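You operate a simulated robot arm through the tools that you are given. There is no shell and no other tool.

You run a simulated robot arm. Do the job below in one go: nothing can be reset, and whatever is moved stays where it is left.

TASK
Tighten the loose green terminal knob under the clear cover.
Fine: power off before the cover opens, cover shut before the power goes back on. Where these are worked on the way, their far stop is far enough and under half their travel is too little: terminal cover.

The check looks at the end state, three seconds after you hand in, the way a careful person would. Anything else that was tipped, shoved, dropped, spilled or broken makes it a failure. Lids that push on must go on centred and level and be pressed home; caps that screw on are set level and turned clockwise until they are tight.

THE ROBOT
A 6-joint arm with a two-finger parallel gripper, fixed in place. Base frame: the origin is at the foot of the arm, x ahead of it, y to its left, z up; the work surface is at about z = 0.008. Lengths are in m, angles in rad, forces in N, time in s.
With the tool pointing down near the work surface it reaches from about 0.14 to 0.58 m from the base axis. Its first joint turns from -1.152 to 1.152 rad. Payload 2.1 kg.
The tool frame sits at the grasp point between the pads (the TCP): z along the fingers, y along the line on which they close. The tips reach 0.03 m beyond it. Largest opening 0.094 m; finger width 0.028, thickness 0.01; the body of the gripper, 0.05 by 0.096 m, starts 0.055 m behind the TCP.
Orientation is told as [roll, pitch, yaw] about the base's x, y, z axes, in that order, counted from this pose: with the fingers straight down and closing along the base's y, the tool's x points along the base's -x, its y along +y and its z along -z.

THE INTERFACE
- The arm moves only by the tool nudge_tool. Its argument "motion" is a list of rows, each an object of numbers (a shift or turn left out is 0, a gripper value left out holds the last): "tx", "ty", "tz": the shift along the base's x, y, z in m; "wx", "wy", "wz": the turn, a rotation vector about the base's x, y, z in rad; "grip": the opening, from 0 (shut) to 1 (fully open). In form: [{"tx": .., "ty": .., "tz": .., "wx": .., "wy": .., "wz": .., "grip": ..}, ...]. A call has 1 to 20 rows; each row is the pose to reach, as a shift and turn from the pose commanded when the call began. A row lasts 0.2 s, in which the tool goes at most 0.05 m and 0.15 rad; a call with a longer step from one row to the next is refused whole, and so is a gripper value outside its range. A pose out of reach is approached as far as the arm can. The call stops where the force on the tool passes 70 N (or 10 N more than at its start, if that is more) or the arm is blocked; 0.2 s more then pass. The fingers move at their own pace (about 0.072 m/s each) and stop on an object; they squeeze with about 25 N. The grip force told is the motor's: it shows also when the fingers shut on nothing. Time passes only in rows, and 0.2 s behind the last, so rows that repeat a pose let the fingers close. It gives the time, the measured TCP pose, the force on the tool (base axes), the opening and the grip force at its end, in the units of the frame above (readings bear some noise), with the torque about the TCP (base axes, N m) and any sound that the robot's microphone picked up.
- Cameras (640 x 400 px; columns grow to the right, rows downward): "scene" is fixed at [0.0765, -0.3958, 0.488]; the picture's right is [0.51, -0.86, 0.00], its down [-0.47, -0.28, -0.84] and it looks along [0.72, 0.43, -0.54] (base axes); focal length 315 px, centre (320, 200). "wrist" rides on the gripper at [0.076, 0.014, -0.103] in the tool frame; the picture's right is [-0.18, 0.98, 0.00], its down [-0.75, -0.14, -0.64] and it looks along [-0.63, -0.12, 0.77] (tool axes); focal length 243 px, centre (320, 200). There is no depth. A picture from a camera that has moved, and an enlarged one, comes with that camera's place and axes in the base frame and with its lens.
- get_image(camera): a new picture of that camera. No time passes.
- inspect(camera, box): a new picture of the part [left, top, right, bottom] of that camera's present view, enlarged. No time passes.
- hand_in(): hands the job in; it is judged then, once.

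Places have to be worked out from the pictures, the camera data and where the tool is seen. Open the gripper and draw the arm clear of the work before you hand the job in, unless the task says otherwise.

The tools are called after "Call:" by a JSON object that holds its "op" and its "data". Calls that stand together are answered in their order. nudge_tool: Moves the arm, as the interface text tells. Its arguments: {"type":"object","properties":{"motion":{"type":"array"}},"required":["motion"]} The other tools are called the same way: get_image (camera) takes a picture; inspect (camera, box) takes an enlarged picture of a part of a camera's view; hand_in () hands the job in.

At the start:

```text
time: 0.0
position: [0.2424, -0.1421, 0.3337]
orientation: [0.0, 0.0, 0.0]
contact_force: [-0.9, -0.1, 0.5]
torque: [-0.03, 0.02, 0.0]
width: 0.094
finger_force: 0.1
```

scene: 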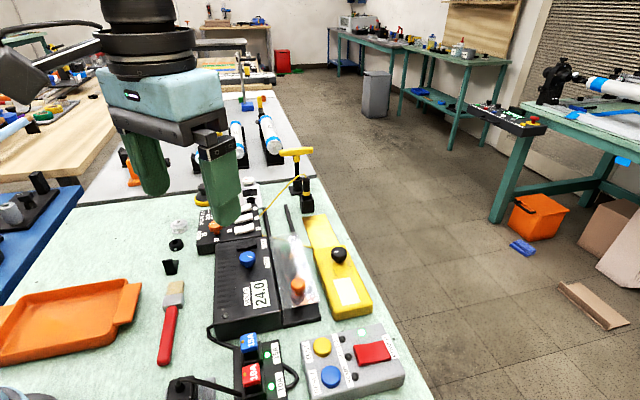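
wrist: 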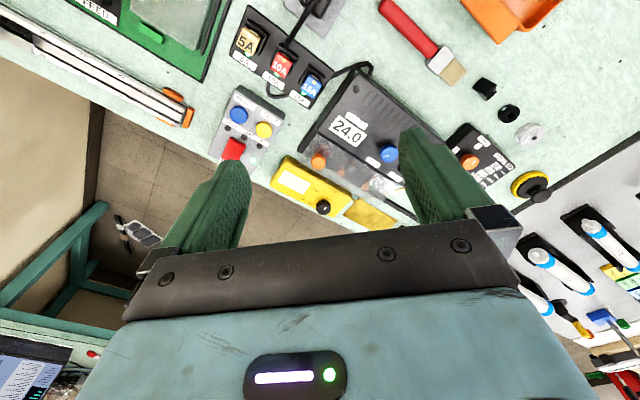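

I'll start by looking closely at the device from both cameras before moving anything.

Call:
{"op": "inspect", "data": {"camera": "scene", "box": [190, 210, 390, 335]}}

Call:
{"op": "inspect", "data": {"camera": "scene", "box": [190, 300, 420, 400]}}

Call:
{"op": "inspect", "data": {"camera": "wrist", "box": [200, 60, 440, 230]}}

Call:
{"op": "inspect", "data": {"camera": "wrist", "box": [200, 0, 400, 125]}}

```text
3.20 times, centred on (290, 272) of scene
camera zoom: at [0.0765, -0.3958, 0.488], right [0.51, -0.86, 0.0], down [-0.47, -0.28, -0.84], along [0.72, 0.43, -0.54], focal length 1007 px, centre (416, -32)
```

zoom: 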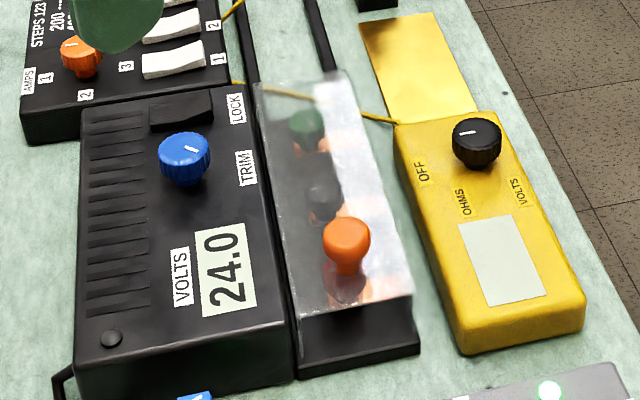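

```text
2.78 times, centred on (305, 350) of scene
camera zoom: at [0.0765, -0.3958, 0.488], right [0.51, -0.86, 0.0], down [-0.47, -0.28, -0.84], along [0.72, 0.43, -0.54], focal length 876 px, centre (362, -217)
```

zoom: 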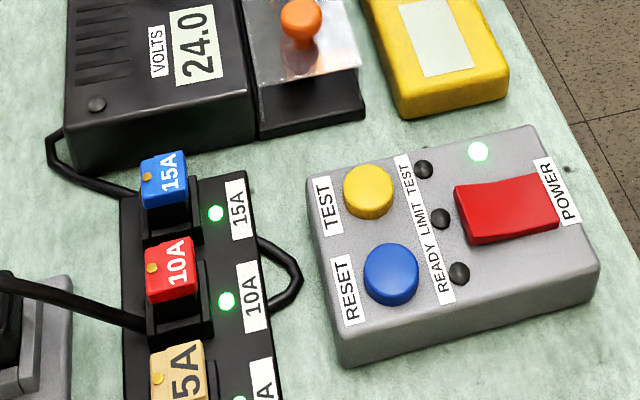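

```text
2.35 times, centred on (320, 145) of wrist
camera zoom: at [0.1671, -0.1271, 0.4364], right [0.18, 0.98, 0.0], down [0.75, -0.14, 0.64], along [0.63, -0.12, -0.77], focal length 571 px, centre (320, 329)
```

zoom: 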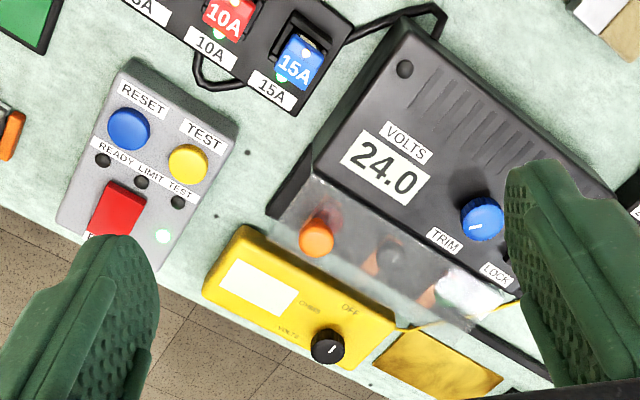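

```text
3.20 times, centred on (300, 62) of wrist
camera zoom: at [0.1671, -0.1271, 0.4364], right [0.18, 0.98, 0.0], down [0.75, -0.14, 0.64], along [0.63, -0.12, -0.77], focal length 776 px, centre (384, 640)
```

zoom: 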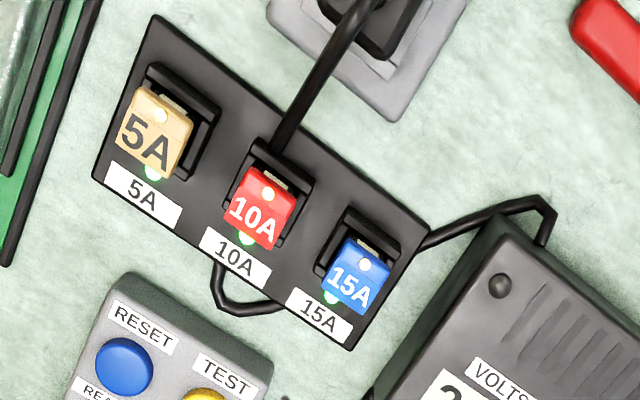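

The green knob sits under a clear cover beside the 24 V supply; there's a separate POWER rocker box and a fuse block. I'll zoom in more to understand the cover, hinge and which switch feeds the supply.

Call:
{"op": "inspect", "data": {"camera": "scene", "box": [260, 225, 340, 275]}}

Call:
{"op": "inspect", "data": {"camera": "scene", "box": [265, 270, 345, 330]}}

Call:
{"op": "inspect", "data": {"camera": "scene", "box": [180, 170, 340, 270]}}

Call:
{"op": "inspect", "data": {"camera": "scene", "box": [150, 320, 310, 400]}}

Call:
{"op": "inspect", "data": {"camera": "wrist", "box": [300, 90, 420, 190]}}

```text
8.00 times, centred on (300, 250) of scene
camera zoom: at [0.0765, -0.3958, 0.488], right [0.51, -0.86, 0.0], down [-0.47, -0.28, -0.84], along [0.72, 0.43, -0.54], focal length 2518 px, centre (480, -200)
```

zoom: 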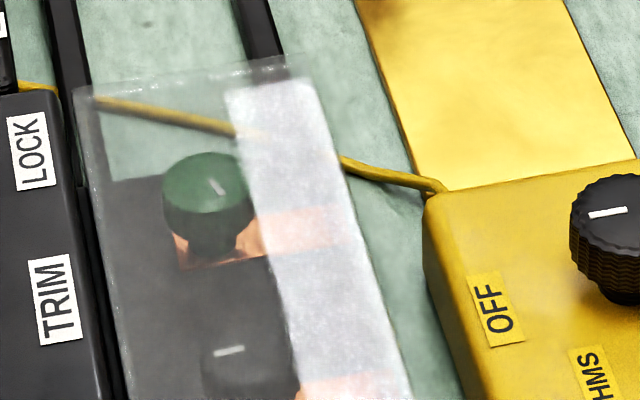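

```text
6.67 times, centred on (305, 300) of scene
camera zoom: at [0.0765, -0.3958, 0.488], right [0.51, -0.86, 0.0], down [-0.47, -0.28, -0.84], along [0.72, 0.43, -0.54], focal length 2098 px, centre (420, -467)
```

zoom: 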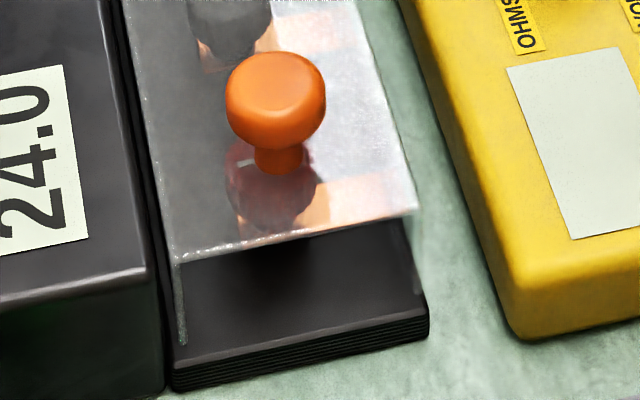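

```text
4.00 times, centred on (260, 220) of scene
camera zoom: at [0.0765, -0.3958, 0.488], right [0.51, -0.86, 0.0], down [-0.47, -0.28, -0.84], along [0.72, 0.43, -0.54], focal length 1259 px, centre (560, 120)
```

zoom: 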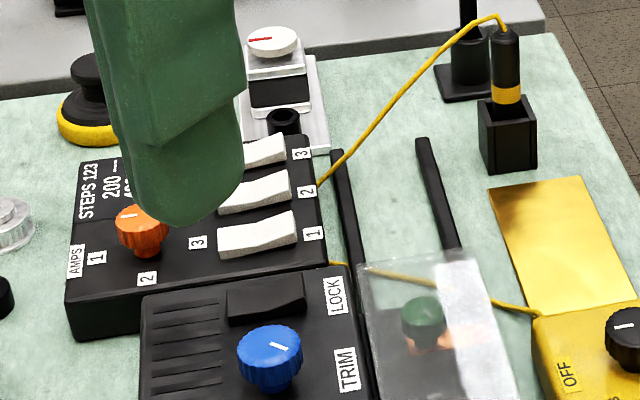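

```text
4.00 times, centred on (230, 360) of scene
camera zoom: at [0.0765, -0.3958, 0.488], right [0.51, -0.86, 0.0], down [-0.47, -0.28, -0.84], along [0.72, 0.43, -0.54], focal length 1259 px, centre (680, -440)
```

zoom: 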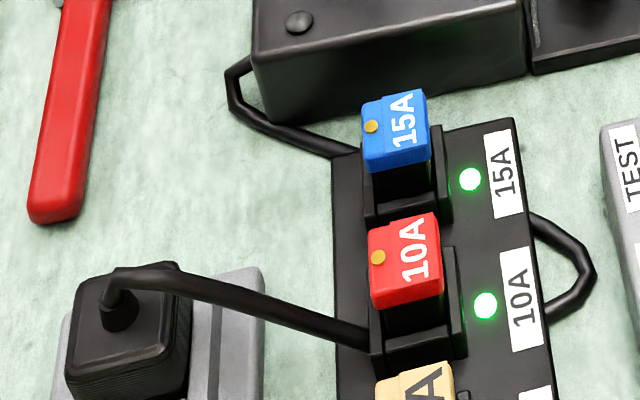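

```text
4.00 times, centred on (360, 140) of wrist
camera zoom: at [0.1671, -0.1271, 0.4364], right [0.18, 0.98, 0.0], down [0.75, -0.14, 0.64], along [0.63, -0.12, -0.77], focal length 970 px, centre (160, 440)
```

zoom: 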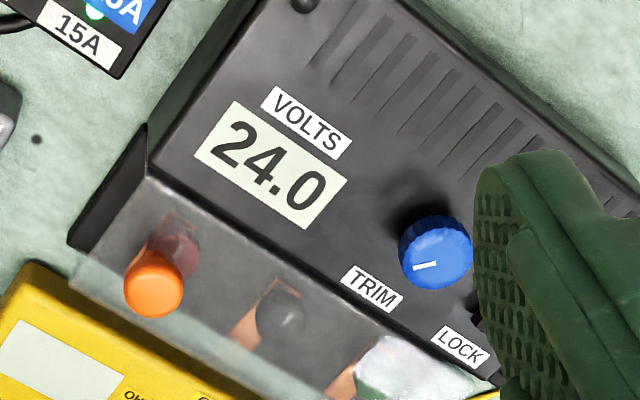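

The cover carries an orange handle knob and two rails run on behind the terminal block, so it looks like a slider moving away along +x. I'll shift the arm back and right, high up, to view the fuse block, switch box and cables from the wrist camera.

Call:
{"op": "nudge_tool", "data": {"motion": [{"tx": -0.02, "ty": -0.03, "tz": 0.02}, {"tx": -0.04, "ty": -0.06, "tz": 0.04}, {"tx": -0.05, "ty": -0.09, "tz": 0.05}, {"tx": -0.05, "ty": -0.11, "tz": 0.05}, {"tx": -0.05, "ty": -0.11, "tz": 0.05}]}}

Call:
{"op": "get_image", "data": {"camera": "wrist"}}

Call:
{"op": "get_image", "data": {"camera": "scene"}}

```text
time: 1.2
position: [0.1906, -0.25, 0.3841]
orientation: [0.0, 0.0, -0.002]
contact_force: [0.2, 0.1, 1.2]
torque: [-0.01, -0.02, 0.0]
width: 0.0938
finger_force: 0.0
```

```text
taken
camera wrist: at [0.1155, -0.236, 0.4876], right [0.18, 0.98, 0.0], down [0.75, -0.14, 0.64], along [0.63, -0.12, -0.77], focal length 243 px, centre (320, 200)
```

wrist: 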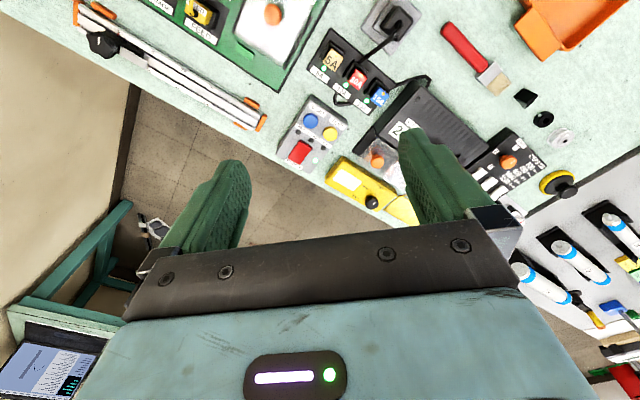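

```text
taken
```

scene: 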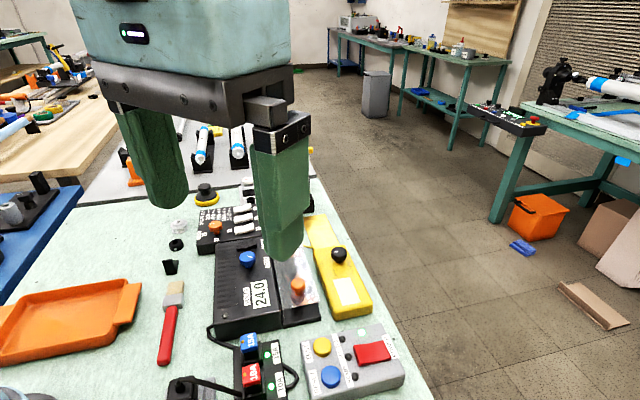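

Call:
{"op": "inspect", "data": {"camera": "wrist", "box": [270, 0, 450, 190]}}

Call:
{"op": "inspect", "data": {"camera": "wrist", "box": [60, 0, 340, 170]}}

Call:
{"op": "inspect", "data": {"camera": "wrist", "box": [300, 20, 420, 110]}}

```text
2.11 times, centred on (360, 95) of wrist
camera zoom: at [0.1155, -0.236, 0.4876], right [0.18, 0.98, 0.0], down [0.75, -0.14, 0.64], along [0.63, -0.12, -0.77], focal length 511 px, centre (236, 421)
```

zoom: 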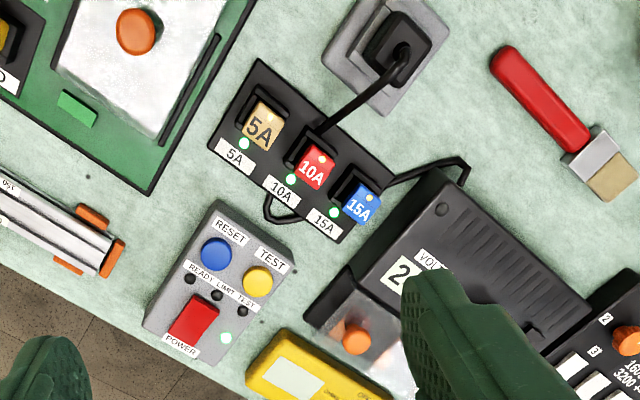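

```text
2.29 times, centred on (200, 85) of wrist
camera zoom: at [0.1155, -0.236, 0.4876], right [0.18, 0.98, 0.0], down [0.75, -0.14, 0.64], along [0.63, -0.12, -0.77], focal length 555 px, centre (594, 463)
```

zoom: 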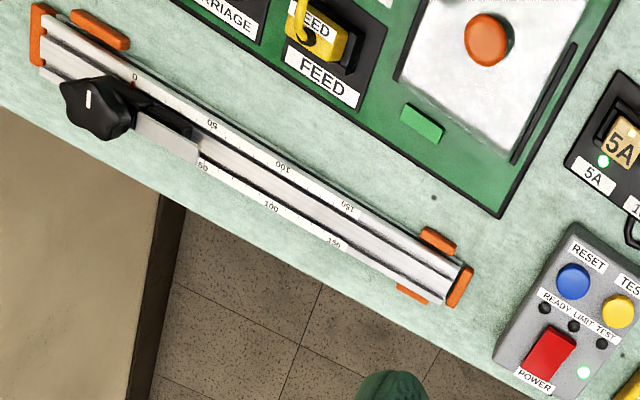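

```text
4.44 times, centred on (360, 65) of wrist
camera zoom: at [0.1155, -0.236, 0.4876], right [0.18, 0.98, 0.0], down [0.75, -0.14, 0.64], along [0.63, -0.12, -0.77], focal length 1078 px, centre (142, 800)
```

zoom: 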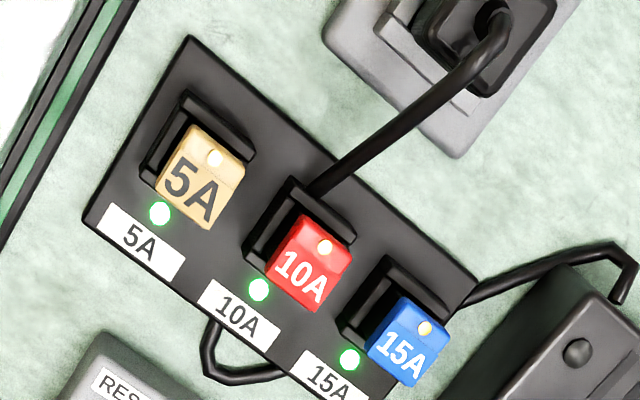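

The gray box's POWER rocker with its green lamp looks like the power control; the PSU and rails are rotated about 45° in the base frame. I'll move over the switch box to look closely at the rocker.

Call:
{"op": "nudge_tool", "data": {"motion": [{"tx": 0.025, "ty": -0.02, "tz": -0.03, "grip": 1}, {"tx": 0.05, "ty": -0.04, "tz": -0.06}, {"tx": 0.075, "ty": -0.06, "tz": -0.09}, {"tx": 0.09, "ty": -0.07, "tz": -0.12}, {"tx": 0.1, "ty": -0.08, "tz": -0.14}, {"tx": 0.1, "ty": -0.08, "tz": -0.14}]}}

Call:
{"op": "get_image", "data": {"camera": "wrist"}}

Call:
{"op": "get_image", "data": {"camera": "scene"}}

```text
time: 2.6
position: [0.2934, -0.3307, 0.2434]
orientation: [-0.001, -0.001, 0.001]
contact_force: [-0.3, -0.1, 1.3]
torque: [0.03, -0.02, -0.01]
width: 0.0937
finger_force: 0.0
```

```text
taken
camera wrist: at [0.2175, -0.3168, 0.3464], right [0.18, 0.98, 0.0], down [0.75, -0.14, 0.64], along [0.63, -0.12, -0.77], focal length 243 px, centre (320, 200)
```

wrist: 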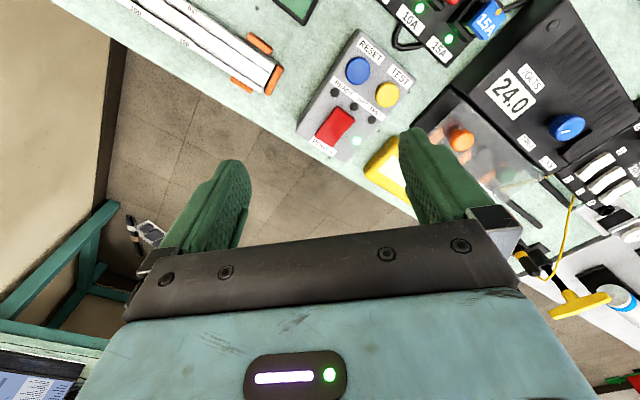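

```text
taken
```

scene: 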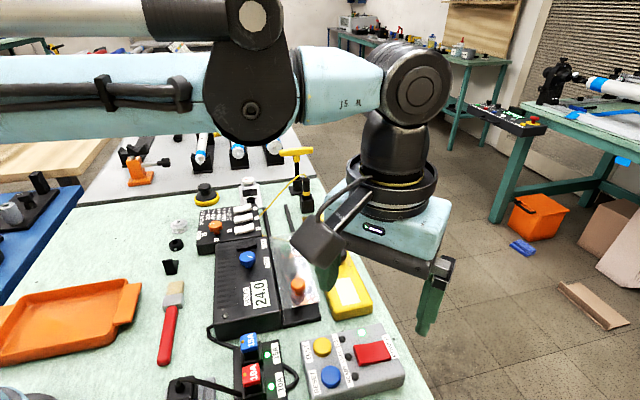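

Call:
{"op": "inspect", "data": {"camera": "wrist", "box": [285, 20, 425, 170]}}

Call:
{"op": "inspect", "data": {"camera": "wrist", "box": [400, 60, 560, 200]}}

Call:
{"op": "inspect", "data": {"camera": "scene", "box": [290, 310, 420, 400]}}

Call:
{"op": "inspect", "data": {"camera": "wrist", "box": [480, 60, 640, 300]}}

```text
2.67 times, centred on (355, 95) of wrist
camera zoom: at [0.2175, -0.3168, 0.3464], right [0.18, 0.98, 0.0], down [0.75, -0.14, 0.64], along [0.63, -0.12, -0.77], focal length 647 px, centre (227, 480)
```

zoom: 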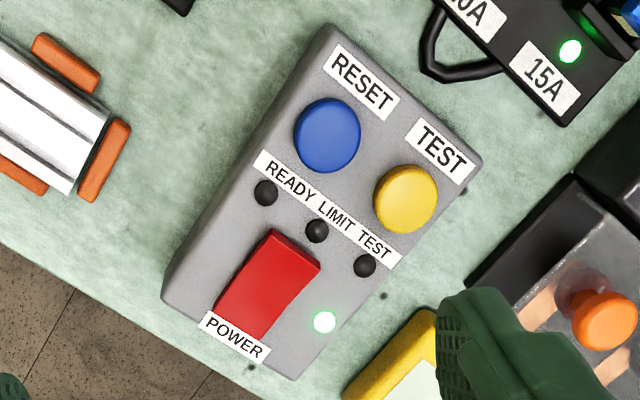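

```text
2.86 times, centred on (480, 130) of wrist
camera zoom: at [0.2175, -0.3168, 0.3464], right [0.18, 0.98, 0.0], down [0.75, -0.14, 0.64], along [0.63, -0.12, -0.77], focal length 693 px, centre (-137, 400)
```

zoom: 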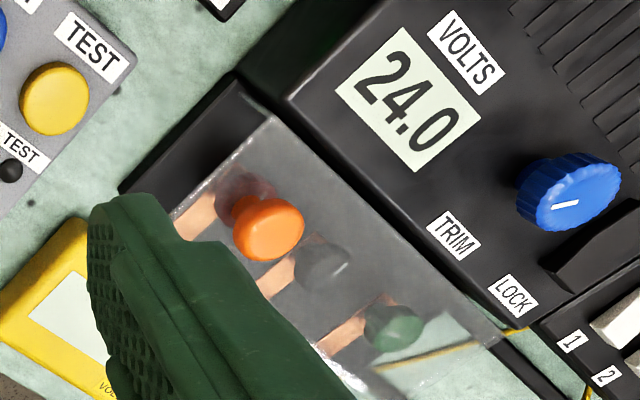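

```text
4.44 times, centred on (355, 355) of scene
camera zoom: at [0.0765, -0.3958, 0.488], right [0.51, -0.86, 0.0], down [-0.47, -0.28, -0.84], along [0.72, 0.43, -0.54], focal length 1399 px, centre (164, -489)
```

zoom: 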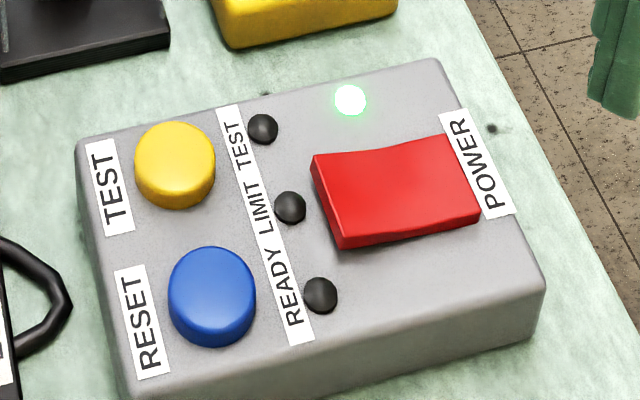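

```text
1.67 times, centred on (560, 180) of wrist
camera zoom: at [0.2175, -0.3168, 0.3464], right [0.18, 0.98, 0.0], down [0.75, -0.14, 0.64], along [0.63, -0.12, -0.77], focal length 404 px, centre (-80, 233)
```

zoom: 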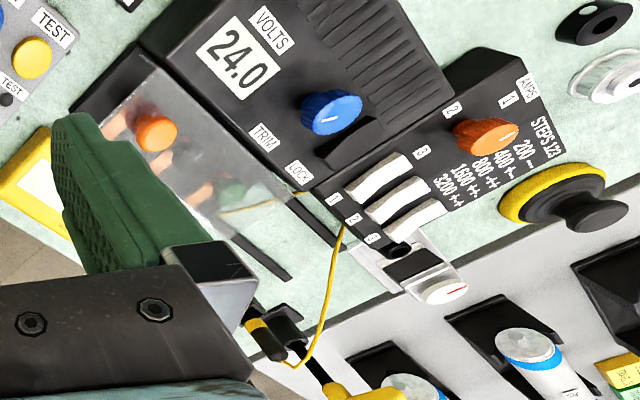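

The rocker's raised end (toward the lamps) triangulates to about (0.331, -0.306, 0.045) and its pressed POWER-label end to (0.366, -0.341, 0.04), so its axis lies at -45°. I'll shut the fingers, yaw 45° and hover above the raised end.

Call:
{"op": "nudge_tool", "data": {"motion": [{"tx": 0.008, "ty": 0.003, "tz": -0.015, "wz": 0.13, "grip": 0}, {"tx": 0.016, "ty": 0.006, "tz": -0.03, "wz": 0.26}, {"tx": 0.024, "ty": 0.009, "tz": -0.045, "wz": 0.39}, {"tx": 0.032, "ty": 0.012, "tz": -0.06, "wz": 0.52}, {"tx": 0.04, "ty": 0.015, "tz": -0.075, "wz": 0.65}, {"tx": 0.0456, "ty": 0.0177, "tz": -0.09, "wz": 0.785}, {"tx": 0.0456, "ty": 0.0177, "tz": -0.1, "wz": 0.785}, {"tx": 0.0456, "ty": 0.0177, "tz": -0.1, "wz": 0.785}, {"tx": 0.0456, "ty": 0.0177, "tz": -0.1, "wz": 0.785}]}}

Call:
{"op": "get_image", "data": {"camera": "wrist"}}

Call:
{"op": "get_image", "data": {"camera": "scene"}}

```text
time: 4.6
position: [0.3386, -0.3125, 0.1442]
orientation: [-0.001, 0.0, 0.785]
contact_force: [-1.0, 0.2, -0.7]
torque: [0.0, -0.02, 0.01]
width: 0.0
finger_force: 25.5
```

```text
taken
camera wrist: at [0.2747, -0.3572, 0.2466], right [-0.56, 0.83, 0.0], down [0.63, 0.43, 0.64], along [0.53, 0.36, -0.77], focal length 243 px, centre (320, 200)
```

wrist: 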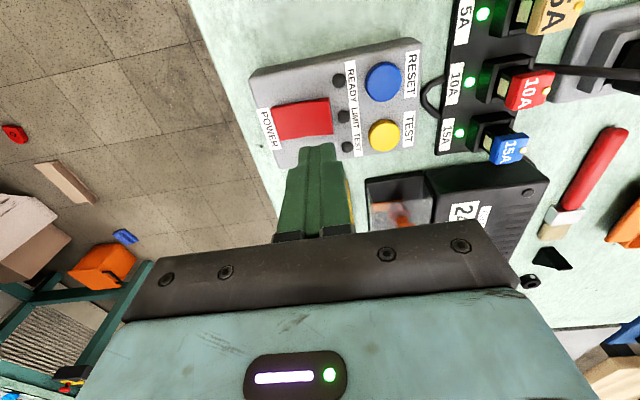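

```text
taken
```

scene: 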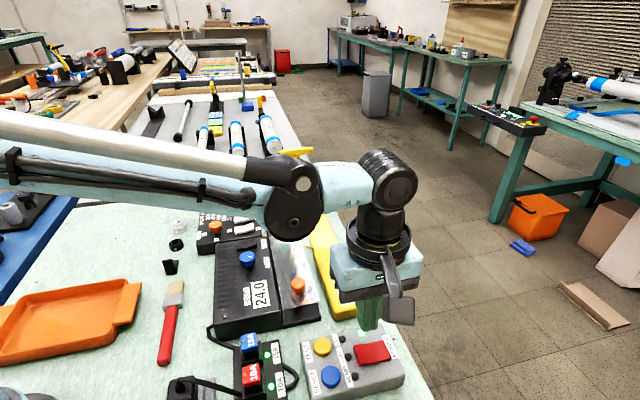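

The wrist view agrees: raised end near (0.334, -0.306), and I'm hovering over its outer half. Now lowering slowly to press it.

Call:
{"op": "nudge_tool", "data": {"motion": [{"tz": -0.02}, {"tz": -0.04}, {"tz": -0.055}, {"tz": -0.06}, {"tz": -0.064}, {"tz": -0.067}, {"tz": -0.07}, {"tz": -0.072}]}}

Call:
{"op": "inspect", "data": {"camera": "scene", "box": [290, 290, 450, 400]}}

```text
time: 6.5
position: [0.3405, -0.3135, 0.0741]
orientation: [0.0, -0.001, 0.785]
contact_force: [-0.9, 0.9, 20.4]
torque: [-0.1, -0.15, -0.03]
width: 0.0
finger_force: 24.7
stopped in row 8: the force on the tool passed its limit at 74 N (the readings are from after the stop); the commanded pose is now the measured one
```

```text
3.64 times, centred on (370, 345) of scene
camera zoom: at [0.0764, -0.3957, 0.4881], right [0.51, -0.86, 0.0], down [-0.47, -0.28, -0.84], along [0.72, 0.43, -0.54], focal length 1144 px, centre (138, -327)
```

zoom: 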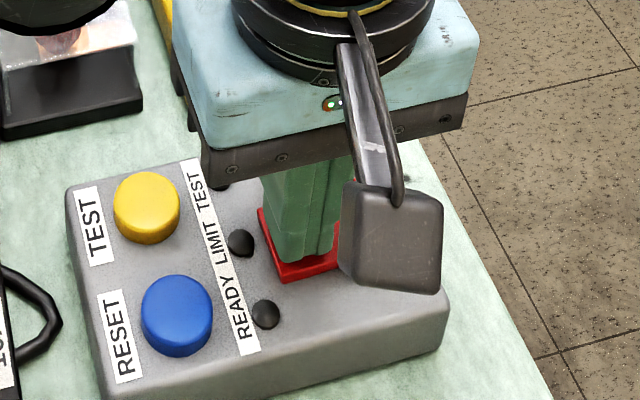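

The press hit bottom at tip z ≈ 0.044 and the rocker looks tipped. I'll lift off and check the rocker and lamps.

Call:
{"op": "nudge_tool", "data": {"motion": [{"tz": 0.02}, {"tz": 0.05}, {"tz": 0.08}, {"tz": 0.11}, {"tz": 0.14}, {"tz": 0.15}]}}

Call:
{"op": "inspect", "data": {"camera": "scene", "box": [290, 290, 450, 400]}}

Call:
{"op": "get_image", "data": {"camera": "wrist"}}

Call:
{"op": "get_image", "data": {"camera": "scene"}}

```text
time: 7.9
position: [0.3399, -0.3137, 0.2221]
orientation: [-0.001, 0.0, 0.784]
contact_force: [-0.2, -0.3, 0.2]
torque: [0.0, 0.03, 0.0]
width: 0.0
finger_force: 24.7
```

```text
3.64 times, centred on (370, 345) of scene
camera zoom: at [0.0765, -0.3958, 0.488], right [0.51, -0.86, 0.0], down [-0.47, -0.28, -0.84], along [0.72, 0.43, -0.54], focal length 1144 px, centre (138, -327)
```

zoom: 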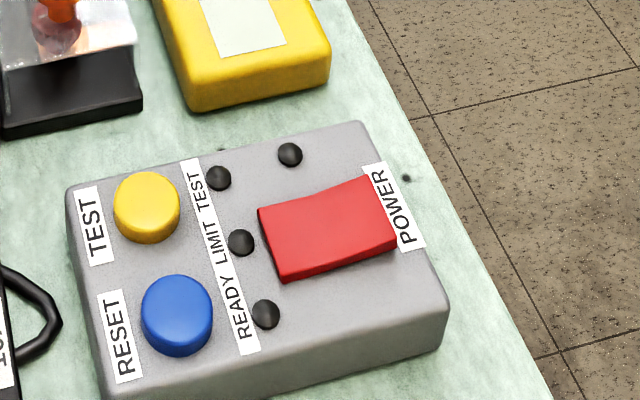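

```text
taken
camera wrist: at [0.2764, -0.3576, 0.3257], right [-0.56, 0.83, 0.0], down [0.63, 0.43, 0.64], along [0.53, 0.36, -0.77], focal length 243 px, centre (320, 200)
```

wrist: 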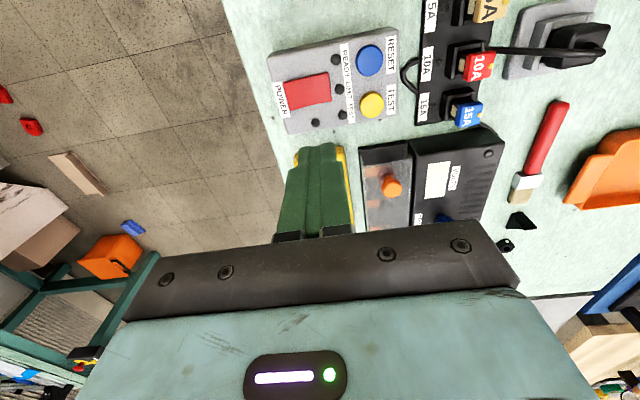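

```text
taken
```

scene: 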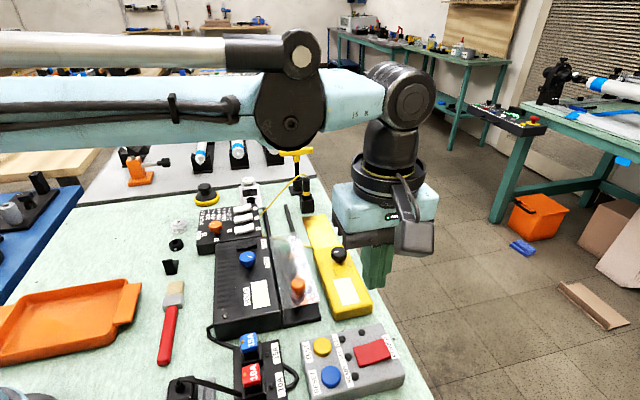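

Power is confirmed off: POWER lamp, fuse lamps and the 24.0 display are all dark. Next I swing over the cover's orange handle with yaw -45° (fingers closing along the slide direction) and look closely from there.

Call:
{"op": "nudge_tool", "data": {"motion": [{"tx": 0.004, "ty": 0.012, "wz": -0.145}, {"tx": 0.008, "ty": 0.026, "wz": -0.29}, {"tx": 0.012, "ty": 0.04, "wz": -0.435}, {"tx": 0.016, "ty": 0.054, "wz": -0.58}, {"tx": 0.02, "ty": 0.068, "wz": -0.725}, {"tx": 0.024, "ty": 0.082, "wz": -0.87}, {"tx": 0.028, "ty": 0.096, "wz": -1.015}, {"tx": 0.032, "ty": 0.11, "wz": -1.16}, {"tx": 0.036, "ty": 0.124, "wz": -1.305}, {"tx": 0.04, "ty": 0.138, "wz": -1.45}, {"tx": 0.041, "ty": 0.145, "wz": -1.57}, {"tx": 0.041, "ty": 0.145, "wz": -1.57, "grip": 0.7}, {"tx": 0.041, "ty": 0.145, "wz": -1.57}, {"tx": 0.041, "ty": 0.145, "wz": -1.57}]}}

Call:
{"op": "get_image", "data": {"camera": "wrist"}}

Call:
{"op": "get_image", "data": {"camera": "scene"}}

```text
time: 10.9
position: [0.3792, -0.1682, 0.2223]
orientation: [-0.002, -0.001, -0.787]
contact_force: [0.9, -0.4, 0.4]
torque: [-0.02, 0.02, -0.04]
width: 0.0661
finger_force: 0.0
```

```text
taken
camera wrist: at [0.3353, -0.1046, 0.3257], right [0.82, 0.57, 0.0], down [0.43, -0.63, 0.64], along [0.36, -0.53, -0.77], focal length 243 px, centre (320, 200)
```

wrist: 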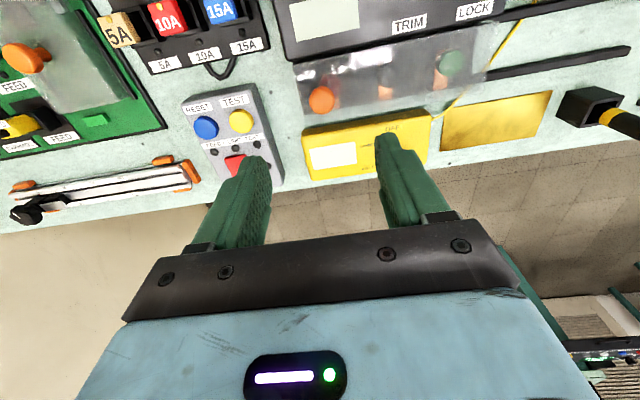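

```text
taken
```

scene: 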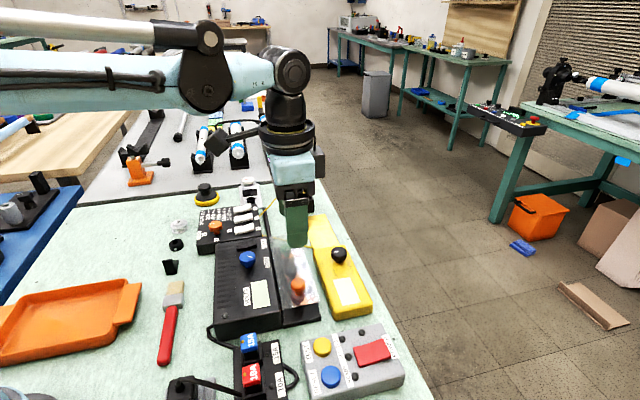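

Call:
{"op": "inspect", "data": {"camera": "wrist", "box": [280, 0, 520, 150]}}

Call:
{"op": "inspect", "data": {"camera": "wrist", "box": [420, 0, 640, 140]}}

Call:
{"op": "inspect", "data": {"camera": "scene", "box": [255, 180, 345, 335]}}

```text
2.67 times, centred on (400, 75) of wrist
camera zoom: at [0.3353, -0.1046, 0.3257], right [0.82, 0.57, 0.0], down [0.43, -0.63, 0.64], along [0.36, -0.53, -0.77], focal length 647 px, centre (107, 533)
```

zoom: 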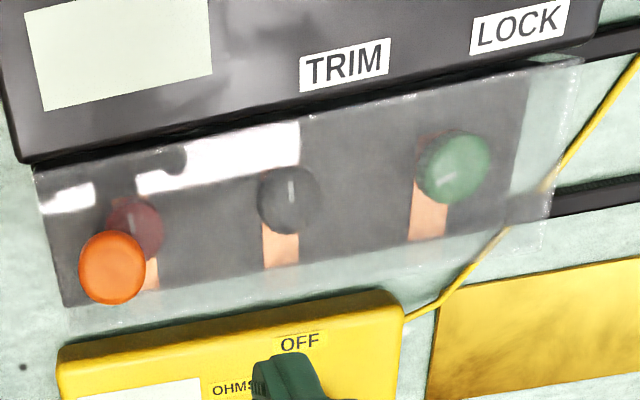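

```text
2.86 times, centred on (530, 70) of wrist
camera zoom: at [0.3353, -0.1046, 0.3257], right [0.82, 0.57, 0.0], down [0.43, -0.63, 0.64], along [0.36, -0.53, -0.77], focal length 693 px, centre (-280, 571)
```

zoom: 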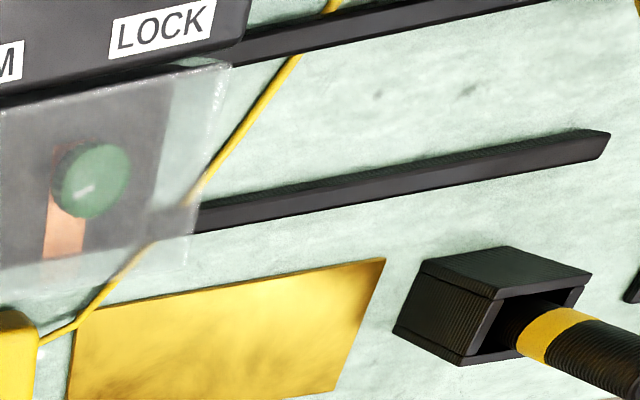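

```text
2.58 times, centred on (300, 258) of scene
camera zoom: at [0.0765, -0.3958, 0.488], right [0.51, -0.86, 0.0], down [-0.47, -0.28, -0.84], along [0.72, 0.43, -0.54], focal length 812 px, centre (372, 52)
```

zoom: 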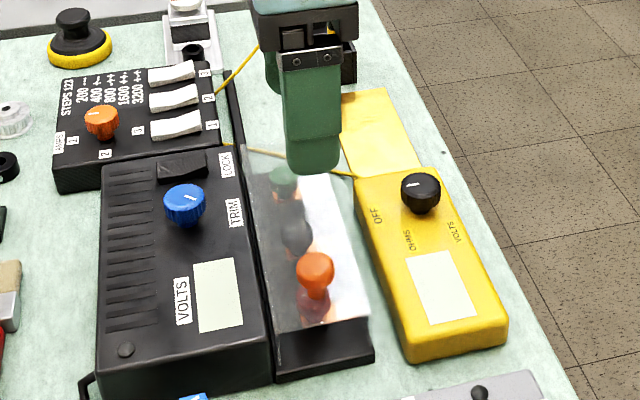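

The handle triangulates to (0.3815, -0.1705) with head z ≈ 0.062–0.076; cover top is ≈ 0.044. I'll descend with open fingers straddling it along the slide direction, keeping tips just above the cover.

Call:
{"op": "nudge_tool", "data": {"motion": [{"tx": 0.001, "ty": -0.001, "tz": -0.03, "grip": 0.65}, {"tx": 0.0023, "ty": -0.0023, "tz": -0.06}, {"tx": 0.0023, "ty": -0.0023, "tz": -0.09}, {"tx": 0.0023, "ty": -0.0023, "tz": -0.11}, {"tx": 0.0023, "ty": -0.0023, "tz": -0.12}, {"tx": 0.0023, "ty": -0.0023, "tz": -0.12}]}}

Call:
{"op": "get_image", "data": {"camera": "wrist"}}

Call:
{"op": "inspect", "data": {"camera": "scene", "box": [240, 200, 360, 335]}}

```text
time: 12.3
position: [0.3811, -0.1699, 0.1011]
orientation: [-0.001, -0.002, -0.786]
contact_force: [0.1, 0.0, 0.1]
torque: [0.0, -0.02, 0.02]
width: 0.0609
finger_force: 0.1
```

```text
taken
camera wrist: at [0.3371, -0.1066, 0.2036], right [0.82, 0.57, 0.0], down [0.43, -0.63, 0.64], along [0.36, -0.53, -0.77], focal length 243 px, centre (320, 200)
```

wrist: 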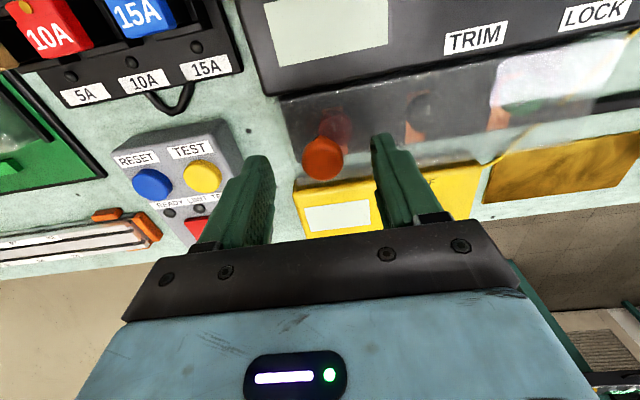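

```text
2.96 times, centred on (300, 268) of scene
camera zoom: at [0.0765, -0.3958, 0.488], right [0.51, -0.86, 0.0], down [-0.47, -0.28, -0.84], along [0.72, 0.43, -0.54], focal length 932 px, centre (379, 0)
```

zoom: 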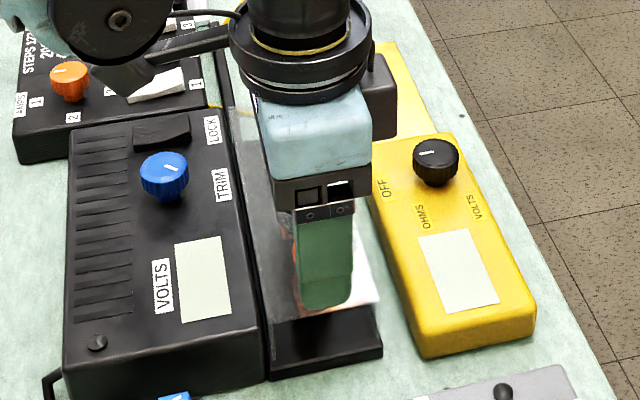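

The handle sits centred between the fingers (≈(0.382, -0.171)). Lowering 16 mm and closing on it.

Call:
{"op": "nudge_tool", "data": {"motion": [{"tx": 0.001, "ty": -0.001, "tz": -0.01}, {"tx": 0.001, "ty": -0.001, "tz": -0.016}, {"tx": 0.001, "ty": -0.001, "tz": -0.016, "grip": 0.2}, {"tx": 0.001, "ty": -0.001, "tz": -0.016, "grip": 0.2}, {"tx": 0.001, "ty": -0.001, "tz": -0.016, "grip": 0.2}, {"tx": 0.001, "ty": -0.001, "tz": -0.016, "grip": 0.2}]}}

Call:
{"op": "get_image", "data": {"camera": "wrist"}}

```text
time: 13.7
position: [0.3827, -0.1714, 0.084]
orientation: [0.001, 0.0, -0.783]
contact_force: [9.2, 6.3, -6.8]
torque: [0.13, -0.2, 0.02]
width: 0.0244
finger_force: 45.0
```

```text
taken
camera wrist: at [0.339, -0.1078, 0.1872], right [0.82, 0.57, 0.0], down [0.43, -0.63, 0.64], along [0.36, -0.53, -0.77], focal length 243 px, centre (320, 200)
```

wrist: 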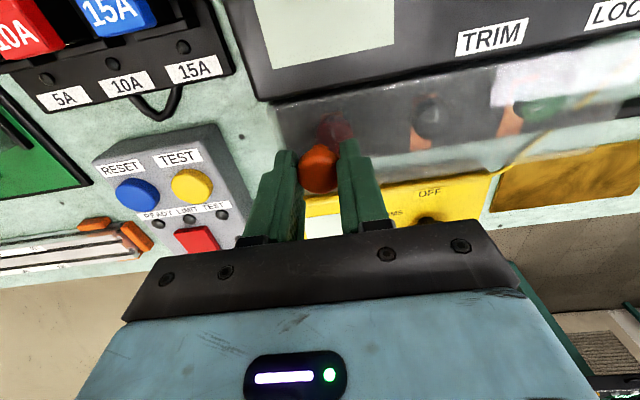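

The handle is gripped (24 mm). I'll test-slide it 30 mm along the rail direction (0.705, 0.709).

Call:
{"op": "nudge_tool", "data": {"motion": [{"tx": 0.0035, "ty": 0.0035}, {"tx": 0.0071, "ty": 0.0071}, {"tx": 0.0106, "ty": 0.0106}, {"tx": 0.0141, "ty": 0.0142}, {"tx": 0.0176, "ty": 0.0177}, {"tx": 0.0212, "ty": 0.0213}]}}

Call:
{"op": "get_image", "data": {"camera": "wrist"}}

Call:
{"op": "inspect", "data": {"camera": "scene", "box": [240, 180, 360, 335]}}

```text
time: 15.1
position: [0.4046, -0.1503, 0.0855]
orientation: [0.0, 0.002, -0.783]
contact_force: [-5.5, 4.1, -37.1]
torque: [0.32, 0.29, 0.02]
width: 0.0245
finger_force: 44.9
```

```text
taken
camera wrist: at [0.3609, -0.0865, 0.1887], right [0.82, 0.57, 0.0], down [0.44, -0.63, 0.64], along [0.36, -0.53, -0.77], focal length 243 px, centre (320, 200)
```

wrist: 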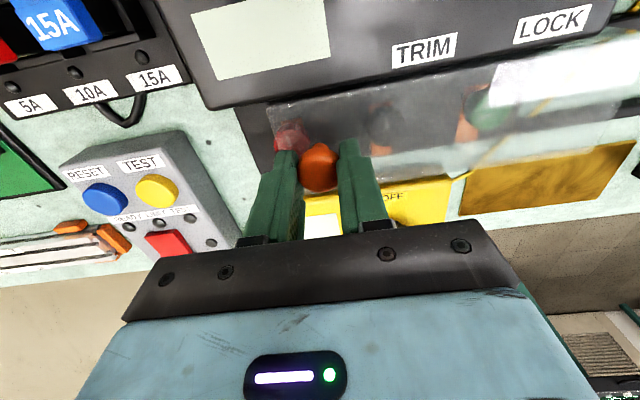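

```text
2.58 times, centred on (300, 258) of scene
camera zoom: at [0.0766, -0.3958, 0.4879], right [0.51, -0.86, 0.0], down [-0.47, -0.28, -0.84], along [0.72, 0.43, -0.54], focal length 812 px, centre (372, 52)
```

zoom: 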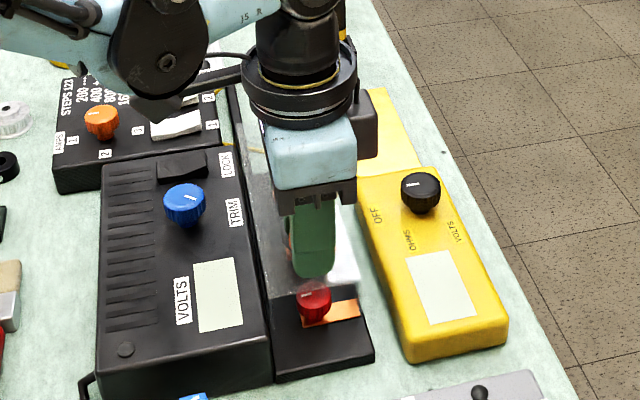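

The cover slides freely along the rails (red knob now uncovered), but the tool is pulling up with ~37 N, so I'll drop the commanded height about 2.5 mm and carry on sliding.

Call:
{"op": "nudge_tool", "data": {"motion": [{"tz": -0.0025}, {"tx": 0.0035, "ty": 0.0035, "tz": -0.0025}, {"tx": 0.0071, "ty": 0.0071, "tz": -0.0025}, {"tx": 0.0106, "ty": 0.0106, "tz": -0.0025}, {"tx": 0.0141, "ty": 0.0142, "tz": -0.0025}]}}

```text
time: 16.3
position: [0.4203, -0.1358, 0.0852]
orientation: [0.0, 0.002, -0.786]
contact_force: [-11.9, 10.6, 37.3]
torque: [0.35, 0.39, -0.02]
width: 0.0246
finger_force: 45.2
```

Vertical force swung to +37 N and there's ~16 N sideways, so I'll correct by +1.2 mm in z and ~0.6 mm sideways, then continue.

Call:
{"op": "nudge_tool", "data": {"motion": [{"tx": -0.0004, "ty": 0.0004, "tz": 0.0012}, {"tx": 0.0031, "ty": 0.004, "tz": 0.0012}, {"tx": 0.0066, "ty": 0.0076, "tz": 0.0012}, {"tx": 0.0102, "ty": 0.0111, "tz": 0.0012}, {"tx": 0.0137, "ty": 0.0146, "tz": 0.0012}, {"tx": 0.0172, "ty": 0.0182, "tz": 0.0012}]}}

```text
time: 17.7
position: [0.4361, -0.1187, 0.0854]
orientation: [0.0, 0.001, -0.783]
contact_force: [-9.5, 9.1, -26.9]
torque: [-0.3, -0.26, 0.05]
width: 0.0247
finger_force: 45.1
```

Still sliding well with moderate loads; continuing with small corrections.

Call:
{"op": "nudge_tool", "data": {"motion": [{"tx": -0.0003, "ty": 0.0003, "tz": -0.0008}, {"tx": 0.0032, "ty": 0.0039, "tz": -0.0008}, {"tx": 0.0067, "ty": 0.0075, "tz": -0.0008}, {"tx": 0.0103, "ty": 0.011, "tz": -0.0008}, {"tx": 0.0138, "ty": 0.0146, "tz": -0.0008}, {"tx": 0.0173, "ty": 0.0182, "tz": -0.0008}, {"tx": 0.0208, "ty": 0.0218, "tz": -0.0008}]}}

Call:
{"op": "inspect", "data": {"camera": "scene", "box": [240, 180, 360, 335]}}

Call:
{"op": "get_image", "data": {"camera": "wrist"}}

```text
time: 19.3
position: [0.457, -0.0976, 0.0855]
orientation: [-0.001, -0.004, -0.788]
contact_force: [19.2, -18.7, -11.6]
torque: [0.02, 0.14, -0.04]
width: 0.0248
finger_force: 45.1
```

```text
2.58 times, centred on (300, 258) of scene
camera zoom: at [0.0765, -0.3958, 0.488], right [0.51, -0.86, 0.0], down [-0.47, -0.28, -0.84], along [0.72, 0.43, -0.54], focal length 812 px, centre (372, 52)
```

zoom: 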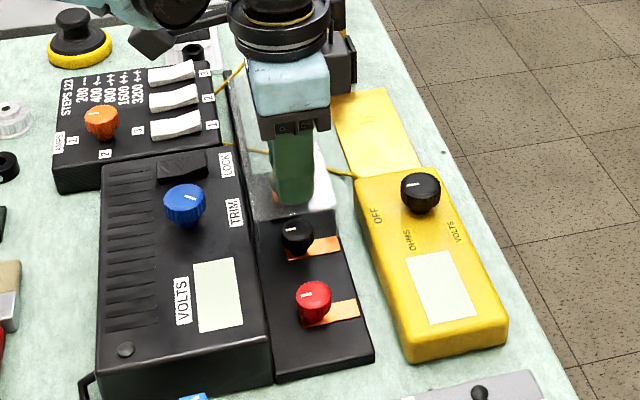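

```text
taken
camera wrist: at [0.4136, -0.0331, 0.1872], right [0.83, 0.56, 0.0], down [0.43, -0.63, 0.65], along [0.36, -0.53, -0.76], focal length 243 px, centre (320, 200)
```

wrist: 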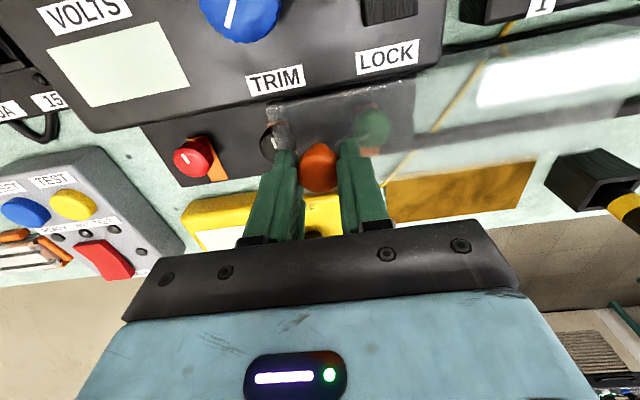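

Travel so far ≈ 0.105 m; overall direction is exactly 45°. Sideways load flipped to 27 N so I undo half a millimetre and continue toward the far stop.

Call:
{"op": "nudge_tool", "data": {"motion": [{"tx": 0.0005, "ty": -0.0005, "tz": -0.0004}, {"tx": 0.0041, "ty": 0.003, "tz": -0.0004}, {"tx": 0.0076, "ty": 0.0066, "tz": -0.0004}, {"tx": 0.0111, "ty": 0.0101, "tz": -0.0004}, {"tx": 0.0147, "ty": 0.0136, "tz": -0.0004}, {"tx": 0.0182, "ty": 0.0172, "tz": -0.0004}]}}

```text
time: 20.7
position: [0.4758, -0.0787, 0.0854]
orientation: [0.0, -0.003, -0.784]
contact_force: [12.3, -13.6, -4.5]
torque: [-0.57, -0.52, 0.05]
width: 0.0248
finger_force: 44.7
```

Still moving smoothly (travel ≈ 0.13 m). Continuing along 45° toward the stop.

Call:
{"op": "nudge_tool", "data": {"motion": [{"tx": 0.0003, "ty": -0.0003}, {"tx": 0.0038, "ty": 0.0032}, {"tx": 0.0074, "ty": 0.0068}, {"tx": 0.0109, "ty": 0.0103}, {"tx": 0.0145, "ty": 0.0139}, {"tx": 0.018, "ty": 0.0174}, {"tx": 0.0215, "ty": 0.0209}]}}

Call:
{"op": "inspect", "data": {"camera": "scene", "box": [240, 160, 360, 335]}}

Call:
{"op": "get_image", "data": {"camera": "wrist"}}

```text
time: 22.3
position: [0.4966, -0.0582, 0.0846]
orientation: [0.002, 0.001, -0.783]
contact_force: [4.4, -5.1, 27.8]
torque: [-0.58, -0.51, -0.09]
width: 0.0248
finger_force: 44.7
```

```text
2.29 times, centred on (300, 248) of scene
camera zoom: at [0.0763, -0.3957, 0.4881], right [0.51, -0.86, 0.0], down [-0.47, -0.28, -0.84], along [0.72, 0.43, -0.54], focal length 719 px, centre (366, 91)
```

zoom: 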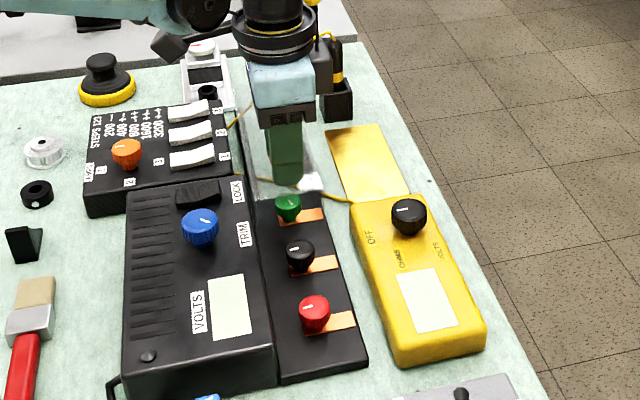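

```text
taken
camera wrist: at [0.453, 0.0057, 0.1877], right [0.82, 0.57, 0.0], down [0.43, -0.63, 0.64], along [0.36, -0.53, -0.77], focal length 243 px, centre (320, 200)
```

wrist: 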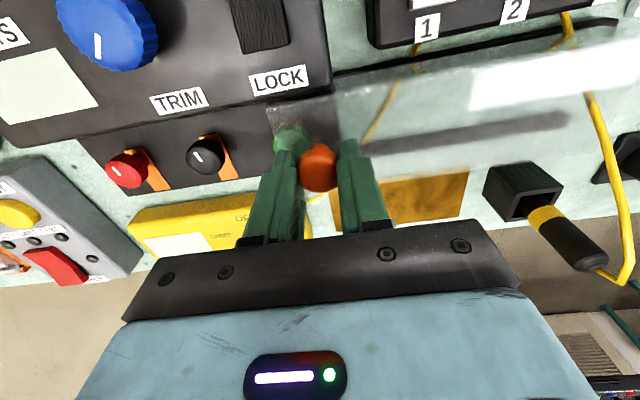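

The green knob is just emerging (travel ≈ 0.16 m). I'll ease the z-load and keep sliding in small steps, watching for the stop and the probe wire.

Call:
{"op": "nudge_tool", "data": {"motion": [{"tx": 0.0001, "ty": -0.0001, "tz": 0.0008}, {"tx": 0.0037, "ty": 0.0034, "tz": 0.0008}, {"tx": 0.0072, "ty": 0.007, "tz": 0.0008}, {"tx": 0.0108, "ty": 0.0105, "tz": 0.0008}, {"tx": 0.0143, "ty": 0.0141, "tz": 0.0008}]}}

Call:
{"op": "get_image", "data": {"camera": "wrist"}}

Call:
{"op": "get_image", "data": {"camera": "scene"}}

```text
time: 23.5
position: [0.5101, -0.0437, 0.0854]
orientation: [0.0, 0.001, -0.786]
contact_force: [3.3, -4.2, 14.2]
torque: [0.45, 0.49, -0.04]
width: 0.0244
finger_force: 45.2
```

```text
taken
camera wrist: at [0.4665, 0.0195, 0.1874], right [0.83, 0.56, 0.0], down [0.43, -0.63, 0.64], along [0.36, -0.53, -0.77], focal length 243 px, centre (320, 200)
```

wrist: 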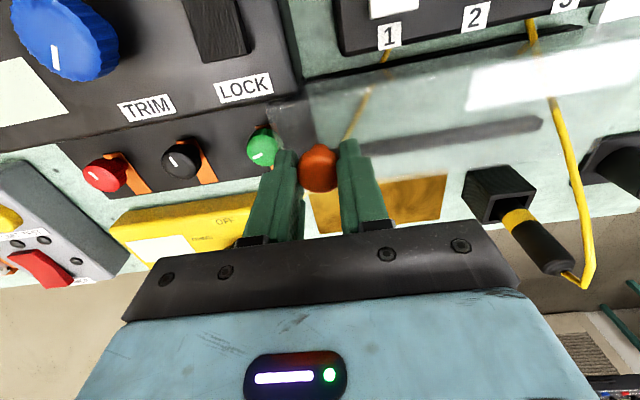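

```text
taken
```

scene: 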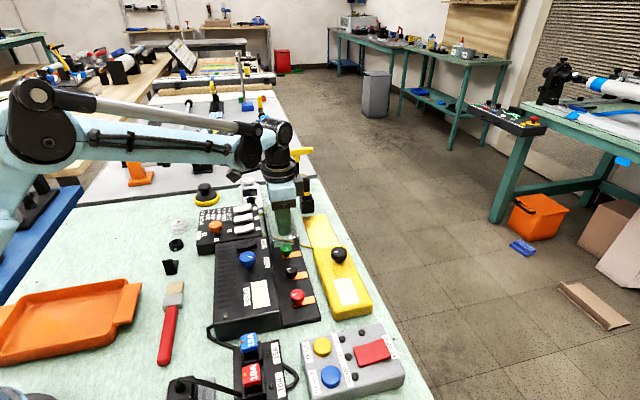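

No stop yet at 0.18 m; the probe holder is ~0.12 m further along and 8 cm to the side, so it's clear. Continuing.

Call:
{"op": "nudge_tool", "data": {"motion": [{"tx": 0.0035, "ty": 0.0035, "tz": 0.0003}, {"tx": 0.0071, "ty": 0.0071, "tz": 0.0003}, {"tx": 0.0106, "ty": 0.0106, "tz": 0.0003}, {"tx": 0.0141, "ty": 0.0141, "tz": 0.0003}]}}

Call:
{"op": "get_image", "data": {"camera": "wrist"}}

```text
time: 24.4
position: [0.515, -0.0398, 0.0845]
orientation: [-0.033, 0.009, -0.798]
contact_force: [-14.3, -6.3, -3.1]
torque: [-0.36, 0.17, 0.01]
width: 0.0246
finger_force: 45.0
stopped in row 4: the force on the tool passed its limit at 75 N (the readings are from after the stop); the commanded pose is now the measured one
```

```text
taken
camera wrist: at [0.4755, 0.0262, 0.1872], right [0.83, 0.56, -0.03], down [0.45, -0.63, 0.64], along [0.33, -0.55, -0.77], focal length 243 px, centre (320, 200)
```

wrist: 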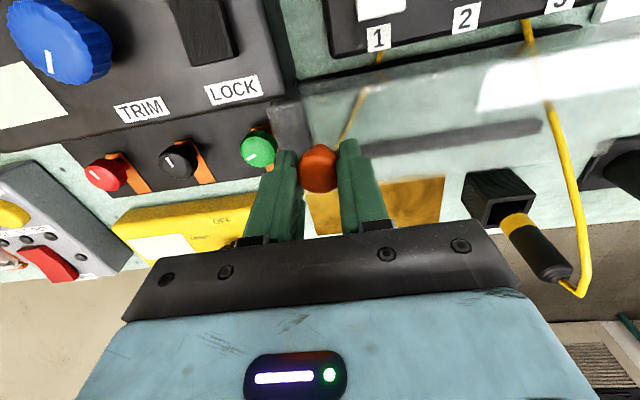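

The cover hit its far stop at 0.187 m of travel. I'll level the slight tilt, release the handle, and rise straight up.

Call:
{"op": "nudge_tool", "data": {"motion": [{"tx": -0.0007, "ty": -0.0007, "wx": 0.033, "wy": -0.009, "wz": 0.013, "grip": 0.35}, {"tx": -0.0007, "ty": -0.0007, "wx": 0.033, "wy": -0.009, "wz": 0.013, "grip": 0.5}, {"tx": -0.0007, "ty": -0.0007, "wx": 0.033, "wy": -0.009, "wz": 0.013}, {"tx": -0.0007, "ty": -0.0007, "tz": 0.01, "wx": 0.033, "wy": -0.009, "wz": 0.013}, {"tx": -0.0007, "ty": -0.0007, "tz": 0.03, "wx": 0.033, "wy": -0.009, "wz": 0.013}, {"tx": -0.0007, "ty": -0.0007, "tz": 0.06, "wx": 0.033, "wy": -0.009, "wz": 0.013}, {"tx": -0.0007, "ty": -0.0007, "tz": 0.08, "wx": 0.033, "wy": -0.009, "wz": 0.013}, {"tx": -0.0007, "ty": -0.0007, "tz": 0.08, "wx": 0.033, "wy": -0.009, "wz": 0.013}]}}

Call:
{"op": "get_image", "data": {"camera": "wrist"}}

Call:
{"op": "inspect", "data": {"camera": "scene", "box": [250, 200, 350, 290]}}

```text
time: 26.2
position: [0.5143, -0.0381, 0.1667]
orientation: [0.002, 0.023, -0.784]
contact_force: [0.3, 0.1, 0.2]
torque: [0.02, -0.02, 0.0]
width: 0.0471
finger_force: 0.1
```

```text
taken
camera wrist: at [0.4725, 0.0235, 0.2696], right [0.82, 0.57, 0.0], down [0.45, -0.64, 0.62], along [0.35, -0.51, -0.78], focal length 243 px, centre (320, 200)
```

wrist: 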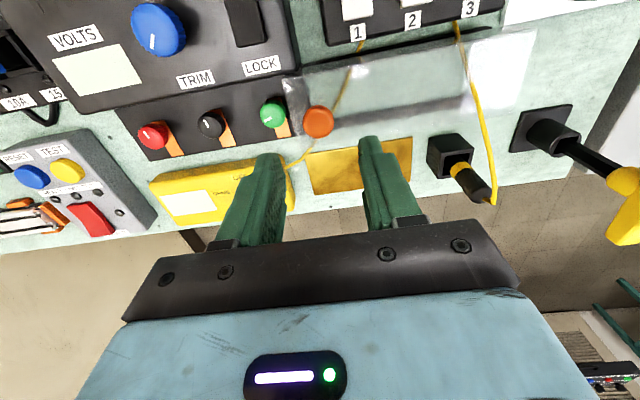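

```text
4.44 times, centred on (300, 245) of scene
camera zoom: at [0.0765, -0.3958, 0.488], right [0.51, -0.86, 0.0], down [-0.47, -0.28, -0.84], along [0.72, 0.43, -0.54], focal length 1399 px, centre (409, 0)
```

zoom: 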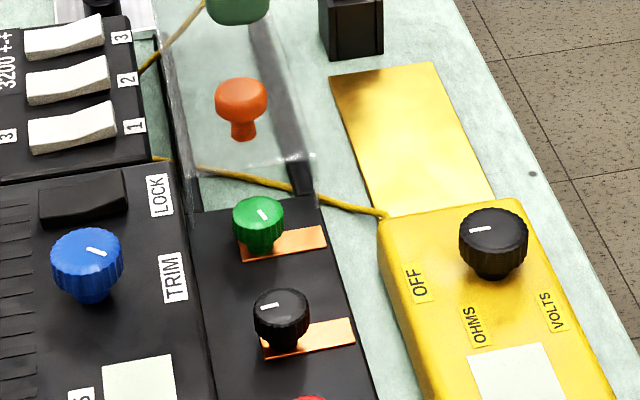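

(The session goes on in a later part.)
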